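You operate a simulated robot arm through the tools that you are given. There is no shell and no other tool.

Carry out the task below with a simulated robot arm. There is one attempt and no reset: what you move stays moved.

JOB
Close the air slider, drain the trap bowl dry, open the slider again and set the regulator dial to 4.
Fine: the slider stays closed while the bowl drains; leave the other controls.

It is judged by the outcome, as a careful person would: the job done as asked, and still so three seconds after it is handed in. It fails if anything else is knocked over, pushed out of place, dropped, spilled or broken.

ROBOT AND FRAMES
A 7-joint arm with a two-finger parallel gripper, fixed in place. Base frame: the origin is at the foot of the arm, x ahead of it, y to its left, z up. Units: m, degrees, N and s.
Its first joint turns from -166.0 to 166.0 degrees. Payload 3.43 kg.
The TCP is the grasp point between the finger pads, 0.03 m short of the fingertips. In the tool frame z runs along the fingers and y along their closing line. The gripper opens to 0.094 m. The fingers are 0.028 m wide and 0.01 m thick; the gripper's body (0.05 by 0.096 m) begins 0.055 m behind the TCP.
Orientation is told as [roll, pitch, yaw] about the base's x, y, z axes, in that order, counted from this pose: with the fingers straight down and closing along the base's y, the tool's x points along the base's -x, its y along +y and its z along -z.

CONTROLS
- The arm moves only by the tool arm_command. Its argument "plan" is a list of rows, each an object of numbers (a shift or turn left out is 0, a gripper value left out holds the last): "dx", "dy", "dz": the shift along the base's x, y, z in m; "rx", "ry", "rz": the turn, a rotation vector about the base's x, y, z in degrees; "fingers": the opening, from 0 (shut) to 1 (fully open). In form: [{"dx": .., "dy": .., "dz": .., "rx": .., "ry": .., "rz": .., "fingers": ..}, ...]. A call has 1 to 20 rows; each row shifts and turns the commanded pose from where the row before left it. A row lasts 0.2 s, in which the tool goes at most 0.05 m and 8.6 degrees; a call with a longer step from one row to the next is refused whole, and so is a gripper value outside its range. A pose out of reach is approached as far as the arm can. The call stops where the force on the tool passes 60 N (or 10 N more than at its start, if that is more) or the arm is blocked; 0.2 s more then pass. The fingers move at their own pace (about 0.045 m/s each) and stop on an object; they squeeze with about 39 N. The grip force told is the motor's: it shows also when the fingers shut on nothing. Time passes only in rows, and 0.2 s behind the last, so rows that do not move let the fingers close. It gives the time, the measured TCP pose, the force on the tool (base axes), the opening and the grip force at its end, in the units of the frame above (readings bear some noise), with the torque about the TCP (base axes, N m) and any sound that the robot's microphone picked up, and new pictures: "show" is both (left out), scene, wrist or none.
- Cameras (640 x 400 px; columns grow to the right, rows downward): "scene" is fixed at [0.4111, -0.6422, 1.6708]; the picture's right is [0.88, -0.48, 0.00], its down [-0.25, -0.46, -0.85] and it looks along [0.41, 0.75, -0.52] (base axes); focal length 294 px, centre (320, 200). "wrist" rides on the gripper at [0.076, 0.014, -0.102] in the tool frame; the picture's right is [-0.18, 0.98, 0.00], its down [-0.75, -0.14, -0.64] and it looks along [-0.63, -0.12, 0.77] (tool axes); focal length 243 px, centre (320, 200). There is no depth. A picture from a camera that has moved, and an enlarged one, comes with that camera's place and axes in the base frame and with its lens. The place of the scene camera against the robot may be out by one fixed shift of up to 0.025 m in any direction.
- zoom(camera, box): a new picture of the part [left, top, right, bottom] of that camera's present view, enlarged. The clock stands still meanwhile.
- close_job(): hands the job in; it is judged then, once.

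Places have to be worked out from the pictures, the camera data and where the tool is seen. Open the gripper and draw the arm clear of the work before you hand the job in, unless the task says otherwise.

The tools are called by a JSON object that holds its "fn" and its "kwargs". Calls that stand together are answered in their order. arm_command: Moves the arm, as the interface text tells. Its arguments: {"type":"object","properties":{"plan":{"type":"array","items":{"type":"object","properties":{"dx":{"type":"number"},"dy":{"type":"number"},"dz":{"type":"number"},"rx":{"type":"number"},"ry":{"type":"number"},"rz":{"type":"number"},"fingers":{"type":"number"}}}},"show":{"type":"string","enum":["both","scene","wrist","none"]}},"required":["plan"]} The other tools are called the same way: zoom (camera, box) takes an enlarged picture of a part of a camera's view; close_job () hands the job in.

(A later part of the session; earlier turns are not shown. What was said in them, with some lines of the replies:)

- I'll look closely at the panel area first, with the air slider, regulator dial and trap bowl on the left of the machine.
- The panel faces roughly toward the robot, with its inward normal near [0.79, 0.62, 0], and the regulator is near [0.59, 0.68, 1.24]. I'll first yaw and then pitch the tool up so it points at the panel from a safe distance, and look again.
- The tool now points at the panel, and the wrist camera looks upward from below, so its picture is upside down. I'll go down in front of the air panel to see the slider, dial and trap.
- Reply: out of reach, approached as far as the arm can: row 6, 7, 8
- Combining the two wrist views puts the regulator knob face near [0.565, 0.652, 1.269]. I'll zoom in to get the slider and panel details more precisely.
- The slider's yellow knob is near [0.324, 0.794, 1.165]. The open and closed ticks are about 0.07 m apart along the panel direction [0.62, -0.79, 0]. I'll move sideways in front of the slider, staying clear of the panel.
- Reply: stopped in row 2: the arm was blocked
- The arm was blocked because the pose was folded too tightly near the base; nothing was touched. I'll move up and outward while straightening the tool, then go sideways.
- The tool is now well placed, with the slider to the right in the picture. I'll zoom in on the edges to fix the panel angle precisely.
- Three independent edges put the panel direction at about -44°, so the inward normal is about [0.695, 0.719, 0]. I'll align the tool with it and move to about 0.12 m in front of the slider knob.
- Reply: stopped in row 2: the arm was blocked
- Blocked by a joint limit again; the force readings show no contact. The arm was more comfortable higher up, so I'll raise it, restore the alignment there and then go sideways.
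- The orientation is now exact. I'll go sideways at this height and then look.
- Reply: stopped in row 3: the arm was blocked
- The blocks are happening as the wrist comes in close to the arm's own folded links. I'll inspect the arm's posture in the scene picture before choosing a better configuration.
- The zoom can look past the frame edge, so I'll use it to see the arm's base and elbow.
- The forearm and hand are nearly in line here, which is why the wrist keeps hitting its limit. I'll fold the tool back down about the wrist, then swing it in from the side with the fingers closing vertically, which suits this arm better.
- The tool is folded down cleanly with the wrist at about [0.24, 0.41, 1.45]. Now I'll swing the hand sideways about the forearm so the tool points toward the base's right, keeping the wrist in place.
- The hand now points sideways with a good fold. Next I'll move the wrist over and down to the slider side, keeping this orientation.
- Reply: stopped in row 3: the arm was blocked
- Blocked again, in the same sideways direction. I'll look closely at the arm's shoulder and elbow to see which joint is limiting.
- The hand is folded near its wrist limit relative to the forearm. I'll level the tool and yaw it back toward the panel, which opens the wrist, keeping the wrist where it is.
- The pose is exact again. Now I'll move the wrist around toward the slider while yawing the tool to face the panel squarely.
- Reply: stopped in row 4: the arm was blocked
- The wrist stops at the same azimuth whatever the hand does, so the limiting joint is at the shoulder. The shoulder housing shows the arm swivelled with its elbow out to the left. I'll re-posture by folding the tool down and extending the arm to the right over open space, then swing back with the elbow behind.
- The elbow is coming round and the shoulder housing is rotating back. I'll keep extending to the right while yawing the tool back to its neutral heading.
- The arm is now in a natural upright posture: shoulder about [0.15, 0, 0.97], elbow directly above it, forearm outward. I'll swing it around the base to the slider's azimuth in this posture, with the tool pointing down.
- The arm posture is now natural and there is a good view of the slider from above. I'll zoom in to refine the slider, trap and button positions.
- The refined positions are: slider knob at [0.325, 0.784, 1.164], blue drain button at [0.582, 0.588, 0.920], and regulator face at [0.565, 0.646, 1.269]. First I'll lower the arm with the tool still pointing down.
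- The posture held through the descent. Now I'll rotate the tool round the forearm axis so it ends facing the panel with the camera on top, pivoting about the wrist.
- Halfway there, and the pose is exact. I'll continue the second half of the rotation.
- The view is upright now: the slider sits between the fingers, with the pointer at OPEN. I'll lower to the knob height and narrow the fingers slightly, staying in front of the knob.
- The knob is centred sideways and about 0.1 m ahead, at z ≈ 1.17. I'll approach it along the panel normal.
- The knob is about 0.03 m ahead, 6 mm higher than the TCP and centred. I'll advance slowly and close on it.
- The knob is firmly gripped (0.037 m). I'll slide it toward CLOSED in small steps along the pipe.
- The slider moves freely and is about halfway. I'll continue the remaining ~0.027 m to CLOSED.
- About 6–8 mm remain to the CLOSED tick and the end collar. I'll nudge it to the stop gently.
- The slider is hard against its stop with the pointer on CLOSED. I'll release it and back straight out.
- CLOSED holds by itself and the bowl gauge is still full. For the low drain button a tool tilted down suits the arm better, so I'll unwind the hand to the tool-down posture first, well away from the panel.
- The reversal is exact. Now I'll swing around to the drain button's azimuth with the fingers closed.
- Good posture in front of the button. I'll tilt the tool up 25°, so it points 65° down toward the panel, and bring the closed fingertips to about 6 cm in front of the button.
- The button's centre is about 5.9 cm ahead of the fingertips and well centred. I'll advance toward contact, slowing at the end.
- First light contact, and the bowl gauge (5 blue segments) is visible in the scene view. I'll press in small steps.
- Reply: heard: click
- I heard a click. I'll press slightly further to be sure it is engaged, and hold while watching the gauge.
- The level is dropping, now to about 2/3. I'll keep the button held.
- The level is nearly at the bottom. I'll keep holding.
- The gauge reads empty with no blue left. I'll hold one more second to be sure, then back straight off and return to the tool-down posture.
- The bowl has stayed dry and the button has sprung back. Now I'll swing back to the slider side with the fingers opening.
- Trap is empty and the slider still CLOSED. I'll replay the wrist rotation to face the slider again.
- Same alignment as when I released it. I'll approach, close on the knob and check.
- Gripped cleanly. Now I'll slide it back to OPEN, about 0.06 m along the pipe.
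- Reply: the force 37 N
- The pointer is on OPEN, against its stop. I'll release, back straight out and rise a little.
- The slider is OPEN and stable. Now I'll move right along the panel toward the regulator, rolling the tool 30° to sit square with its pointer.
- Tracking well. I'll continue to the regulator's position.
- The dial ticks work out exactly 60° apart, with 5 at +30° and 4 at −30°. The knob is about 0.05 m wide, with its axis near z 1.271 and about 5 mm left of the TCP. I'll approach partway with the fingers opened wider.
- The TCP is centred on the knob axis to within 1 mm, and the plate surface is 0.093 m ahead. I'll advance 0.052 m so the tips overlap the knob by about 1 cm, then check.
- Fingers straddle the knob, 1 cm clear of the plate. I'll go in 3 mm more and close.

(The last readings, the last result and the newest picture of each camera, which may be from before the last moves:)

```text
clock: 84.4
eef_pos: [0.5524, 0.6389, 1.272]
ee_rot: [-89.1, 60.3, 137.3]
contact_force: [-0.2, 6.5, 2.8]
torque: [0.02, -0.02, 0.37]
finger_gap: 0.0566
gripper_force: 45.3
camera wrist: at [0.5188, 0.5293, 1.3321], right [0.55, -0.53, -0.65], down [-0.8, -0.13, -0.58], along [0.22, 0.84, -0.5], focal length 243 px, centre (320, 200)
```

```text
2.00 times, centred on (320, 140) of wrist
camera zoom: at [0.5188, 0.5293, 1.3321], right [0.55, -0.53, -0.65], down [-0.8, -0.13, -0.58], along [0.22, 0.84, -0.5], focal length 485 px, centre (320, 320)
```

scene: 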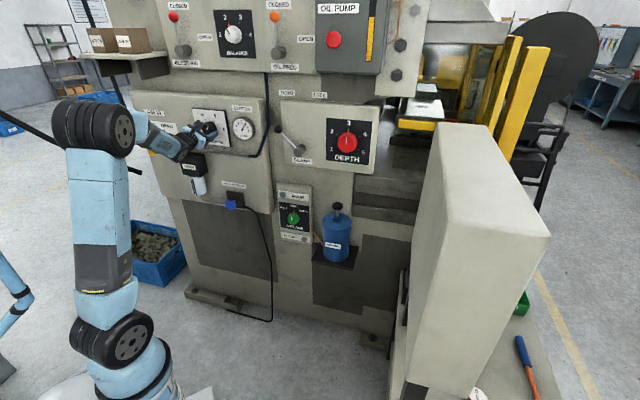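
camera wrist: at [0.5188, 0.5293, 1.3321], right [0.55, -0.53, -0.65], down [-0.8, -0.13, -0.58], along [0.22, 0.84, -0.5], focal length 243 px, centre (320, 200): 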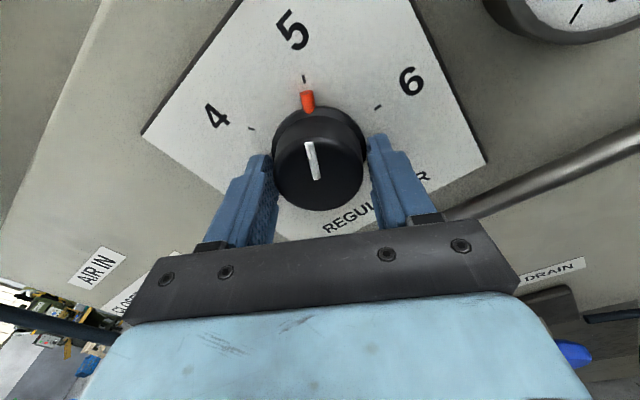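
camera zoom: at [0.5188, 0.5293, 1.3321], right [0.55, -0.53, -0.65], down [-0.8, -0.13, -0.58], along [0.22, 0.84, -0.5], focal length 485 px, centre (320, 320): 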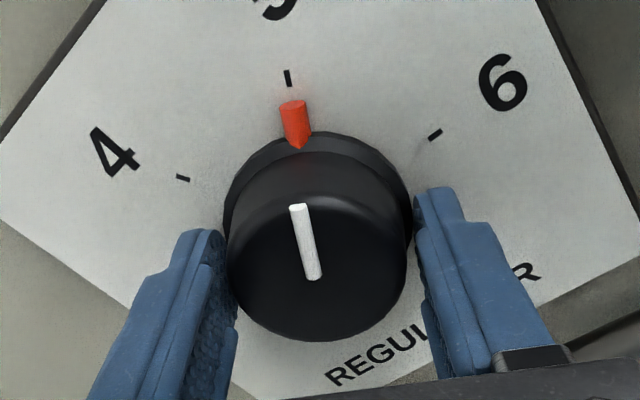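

Knob gripped (0.057 m) with low side loads. I'll turn it counter-clockwise 30° and check.

{"fn": "arm_command", "kwargs": {"plan": [{"rx": -3.48, "ry": -3.6}, {"rx": -3.48, "ry": -3.6}, {"rx": -3.48, "ry": -3.6}, {"rx": -3.48, "ry": -3.6}, {"rx": -3.48, "ry": -3.6}, {"rx": -3.48, "ry": -3.6}, {}]}}

{"fn": "zoom", "kwargs": {"camera": "wrist", "box": [200, 40, 440, 240]}}

{"fn": "zoom", "kwargs": {"camera": "scene", "box": [150, 90, 270, 170]}}

```text
clock: 86.0
eef_pos: [0.5529, 0.6376, 1.2718]
ee_rot: [27.8, 89.3, -106.0]
contact_force: [-3.6, -8.3, -0.7]
torque: [0.03, -0.01, -0.41]
finger_gap: 0.0565
gripper_force: 45.3
camera wrist: at [0.493, 0.5541, 1.3495], right [0.71, -0.68, -0.18], down [-0.55, -0.38, -0.75], along [0.44, 0.63, -0.64], focal length 243 px, centre (320, 200)
```

scene: 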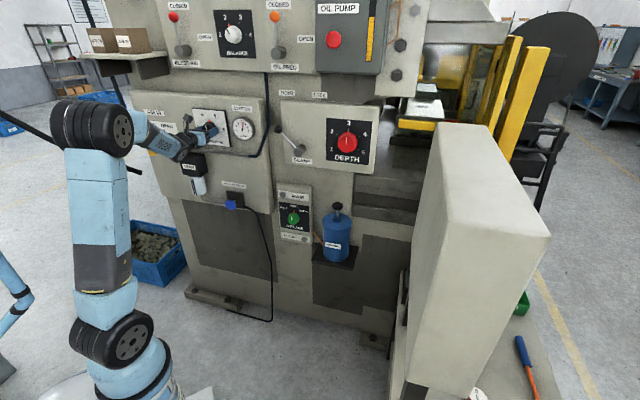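
wrist: 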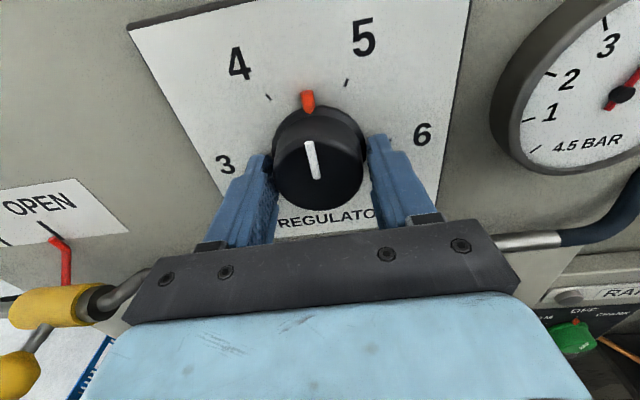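

```text
2.00 times, centred on (320, 140) of wrist
camera zoom: at [0.493, 0.5541, 1.3495], right [0.71, -0.68, -0.18], down [-0.55, -0.38, -0.75], along [0.44, 0.63, -0.64], focal length 485 px, centre (320, 320)
```

zoom: 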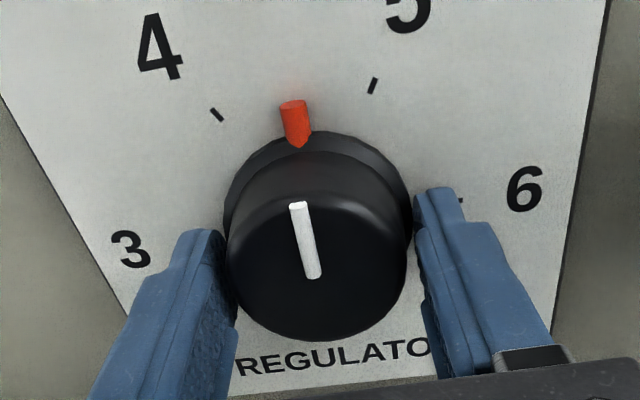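

```text
5.00 times, centred on (210, 130) of scene
camera zoom: at [0.4111, -0.6422, 1.6708], right [0.88, -0.48, 0.0], down [-0.25, -0.46, -0.85], along [0.41, 0.75, -0.52], focal length 1471 px, centre (870, 550)
```

zoom: 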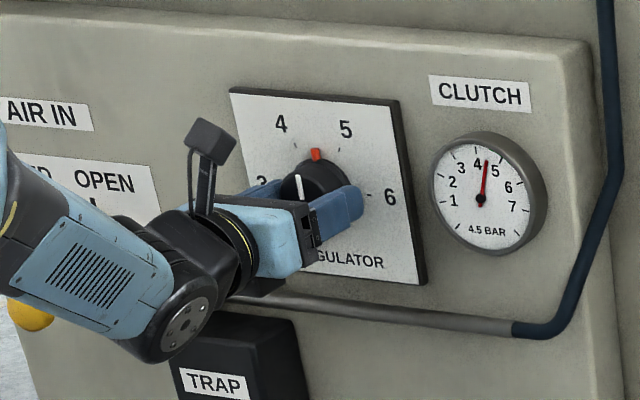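

The dial turned exactly halfway and the gauge reads 4.5 bar. I'll turn another 30°.

{"fn": "arm_command", "kwargs": {"plan": [{"rx": -3.48, "ry": -3.6}, {"rx": -3.48, "ry": -3.6}, {"rx": -3.48, "ry": -3.6}, {"rx": -3.48, "ry": -3.6}, {"rx": -3.48, "ry": -3.6}, {"rx": -3.48, "ry": -3.6}, {}]}}

{"fn": "zoom", "kwargs": {"camera": "wrist", "box": [200, 40, 440, 240]}}

{"fn": "zoom", "kwargs": {"camera": "scene", "box": [150, 90, 270, 170]}}

```text
clock: 87.6
eef_pos: [0.5534, 0.6368, 1.2722]
ee_rot: [88.8, 59.7, -45.4]
contact_force: [8.5, -14.9, 4.5]
torque: [0.06, -0.04, -0.69]
finger_gap: 0.0567
gripper_force: 45.3
camera wrist: at [0.4645, 0.5815, 1.3466], right [0.68, -0.65, 0.34], down [-0.27, -0.65, -0.71], along [0.69, 0.39, -0.61], focal length 243 px, centre (320, 200)
```

scene: 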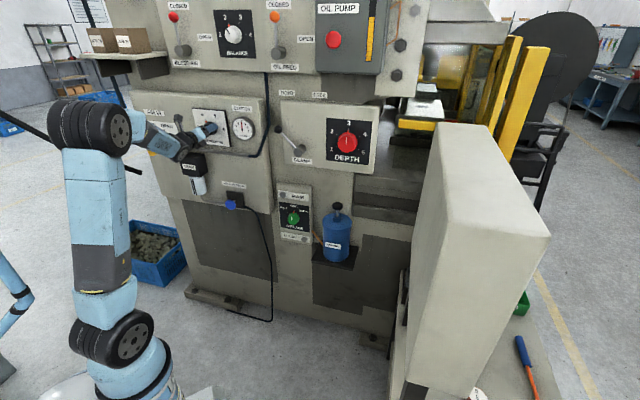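
wrist: 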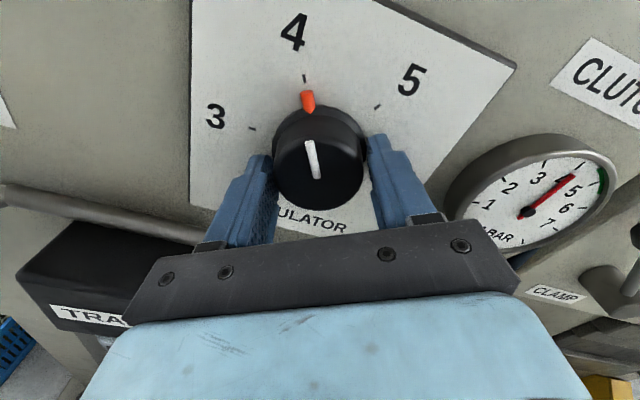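

```text
2.00 times, centred on (320, 140) of wrist
camera zoom: at [0.4645, 0.5815, 1.3466], right [0.68, -0.65, 0.34], down [-0.27, -0.65, -0.71], along [0.69, 0.39, -0.61], focal length 485 px, centre (320, 320)
```

zoom: 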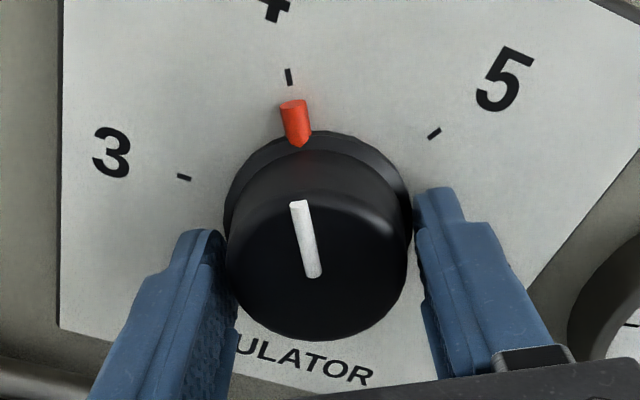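

```text
5.00 times, centred on (210, 130) of scene
camera zoom: at [0.4111, -0.6422, 1.6708], right [0.88, -0.48, 0.0], down [-0.25, -0.46, -0.85], along [0.41, 0.75, -0.52], focal length 1471 px, centre (870, 550)
```

zoom: 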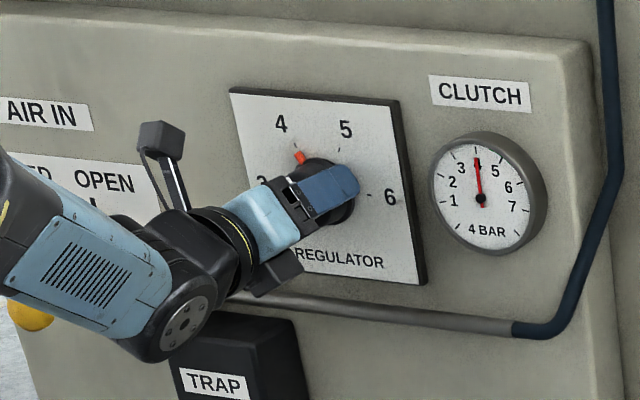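

The pointer is on 4 and the gauge reads 4 BAR. I'll release and back straight out from the panel.

{"fn": "arm_command", "kwargs": {"plan": [{"fingers": 0.9}, {}, {}, {"dx": -0.0139, "dy": -0.0144}, {"dx": -0.0174, "dy": -0.018}, {"dx": -0.0174, "dy": -0.018}, {"dx": -0.0174, "dy": -0.018}, {"dx": -0.0174, "dy": -0.018}, {"dx": -0.0174, "dy": -0.018}, {}]}}

{"fn": "zoom", "kwargs": {"camera": "scene", "box": [130, 90, 290, 220]}}

{"fn": "zoom", "kwargs": {"camera": "wrist", "box": [200, 0, 440, 160]}}

```text
clock: 89.8
eef_pos: [0.4528, 0.5338, 1.2715]
ee_rot: [88.4, 59.6, -45.3]
contact_force: [-0.5, -0.5, -0.2]
torque: [-0.01, 0.0, 0.0]
finger_gap: 0.0846
gripper_force: 0.1
camera wrist: at [0.3621, 0.4789, 1.3462], right [0.68, -0.65, 0.34], down [-0.27, -0.65, -0.71], along [0.68, 0.39, -0.61], focal length 243 px, centre (320, 200)
```

scene: 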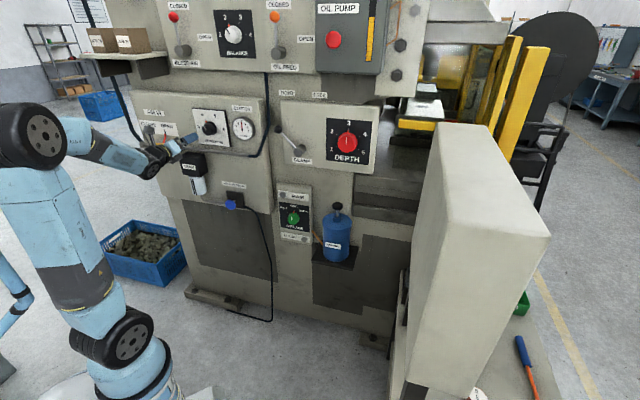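
wrist: 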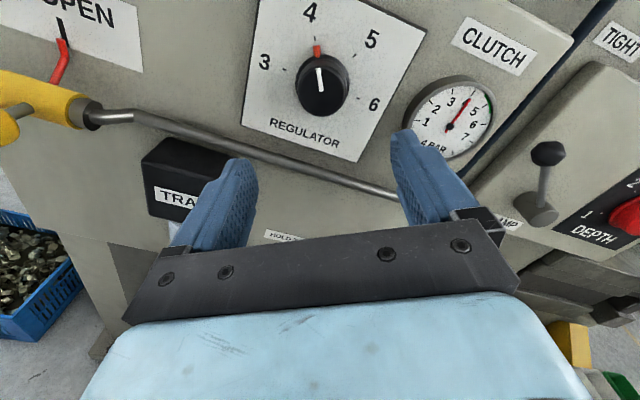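

```text
3.08 times, centred on (210, 155) of scene
camera zoom: at [0.4111, -0.6422, 1.6708], right [0.88, -0.48, 0.0], down [-0.25, -0.46, -0.85], along [0.41, 0.75, -0.52], focal length 905 px, centre (658, 338)
```

zoom: 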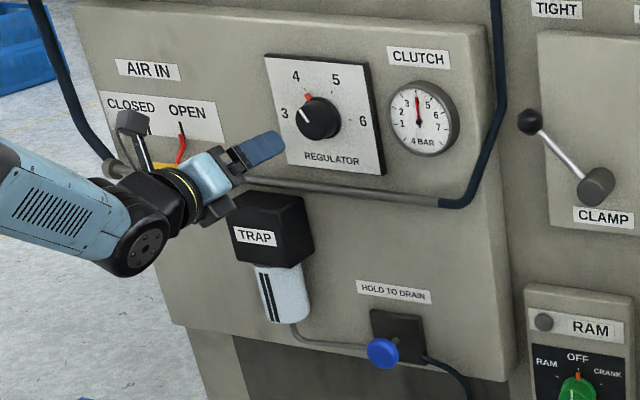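

```text
2.50 times, centred on (320, 80) of wrist
camera zoom: at [0.3621, 0.4789, 1.3462], right [0.68, -0.65, 0.34], down [-0.27, -0.65, -0.71], along [0.68, 0.39, -0.61], focal length 606 px, centre (320, 500)
```

zoom: 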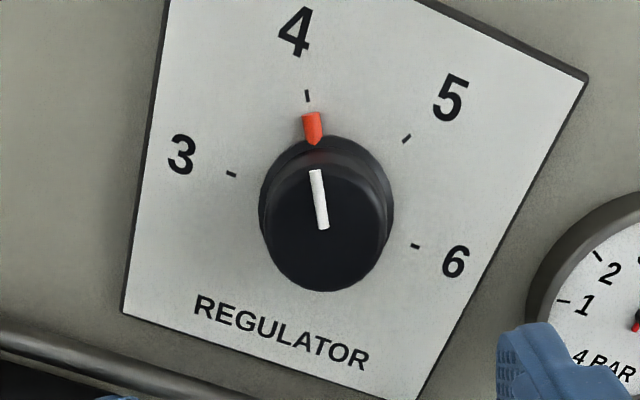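

The dial sits on 4, the slider is OPEN and the trap is dry. I'll draw the arm a bit further clear and do a final check of the whole panel.

{"fn": "arm_command", "kwargs": {"plan": [{"dx": -0.014, "dy": -0.0144, "dz": 0.015, "fingers": 1}, {"dx": -0.014, "dy": -0.0144, "dz": 0.015}, {"dx": -0.014, "dy": -0.0144, "dz": 0.015}, {}, {}, {}]}}

{"fn": "zoom", "kwargs": {"camera": "scene", "box": [130, 90, 290, 220]}}

{"fn": "zoom", "kwargs": {"camera": "wrist", "box": [0, 0, 320, 200]}}

```text
clock: 91.2
eef_pos: [0.4102, 0.4909, 1.3178]
ee_rot: [88.6, 59.5, -45.5]
contact_force: [0.2, 0.3, 0.1]
torque: [0.03, -0.02, -0.04]
finger_gap: 0.0942
gripper_force: 0.1
camera wrist: at [0.3208, 0.436, 1.3914], right [0.68, -0.65, 0.34], down [-0.27, -0.65, -0.71], along [0.68, 0.39, -0.61], focal length 243 px, centre (320, 200)
```

scene: 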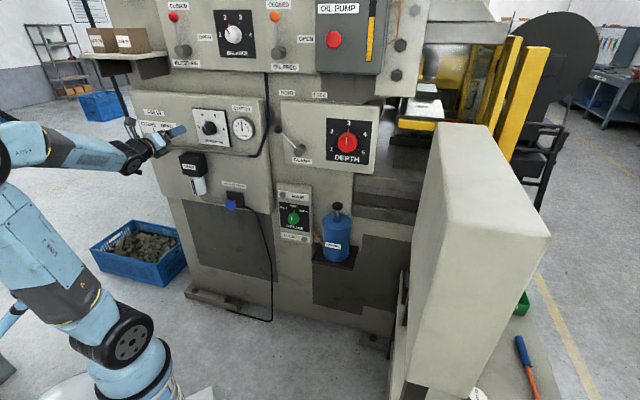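
wrist: 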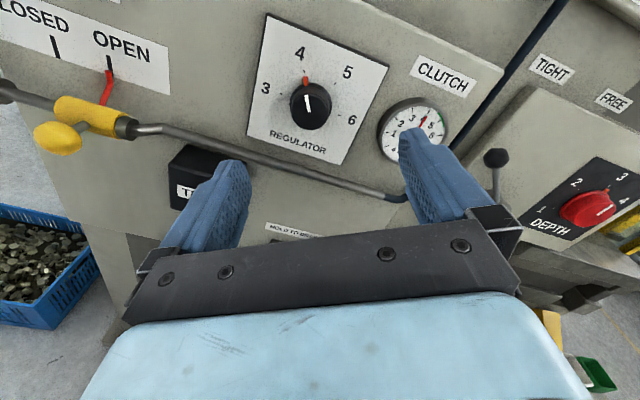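

```text
3.08 times, centred on (210, 155) of scene
camera zoom: at [0.4111, -0.6422, 1.6708], right [0.88, -0.48, 0.0], down [-0.25, -0.46, -0.85], along [0.41, 0.75, -0.52], focal length 905 px, centre (658, 338)
```

zoom: 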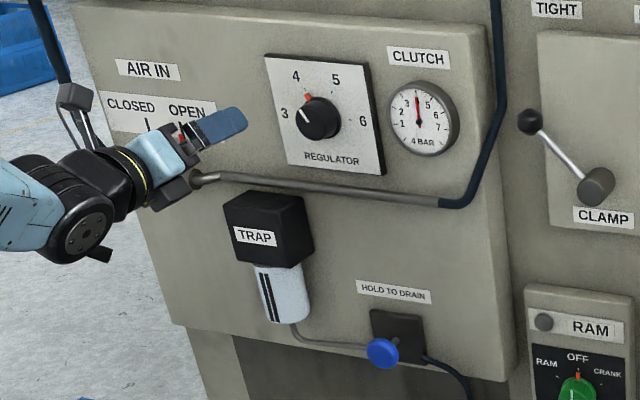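

```text
2.00 times, centred on (160, 100) of wrist
camera zoom: at [0.3208, 0.436, 1.3914], right [0.68, -0.65, 0.34], down [-0.27, -0.65, -0.71], along [0.68, 0.39, -0.61], focal length 485 px, centre (640, 400)
```

zoom: 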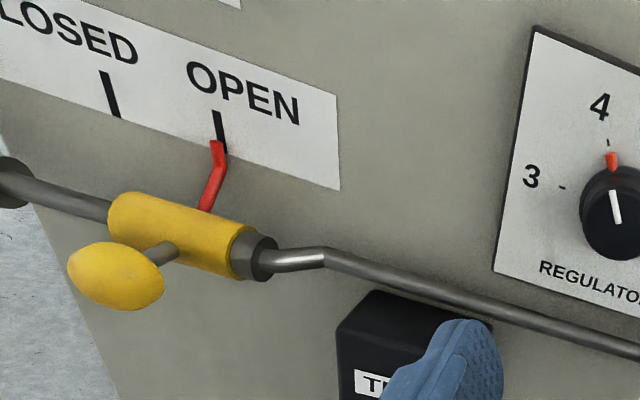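

Everything is as asked: the slider is at OPEN, the trap bowl is dry, the dial is at 4 with the gauge at 4 bar, and the other controls are untouched. The gripper is open and clear, so I'm handing the job in.

{"fn": "close_job", "kwargs": {}}

```text
The job is handed in.
```

The job is done and handed in. The judge's verdict hasn't come back.

- **Slider:** I closed it before draining. It stayed on CLOSED until the bowl was dry, and it now sits on OPEN against its stop.
- **Trap bowl:** I held the drain button until the level gauge showed no blue at all, then about a second longer. It still read empty in the last picture.
- **Regulator dial:** The pointer is on 4 and the gauge reads 4 bar.
- **Other controls:** I left them alone, and nothing was knocked or moved.

On the way to the slider the arm stopped several times at its own reach and joint limits. The force readings showed no contact on any of those stops. The gripper is open and clear of the panel.
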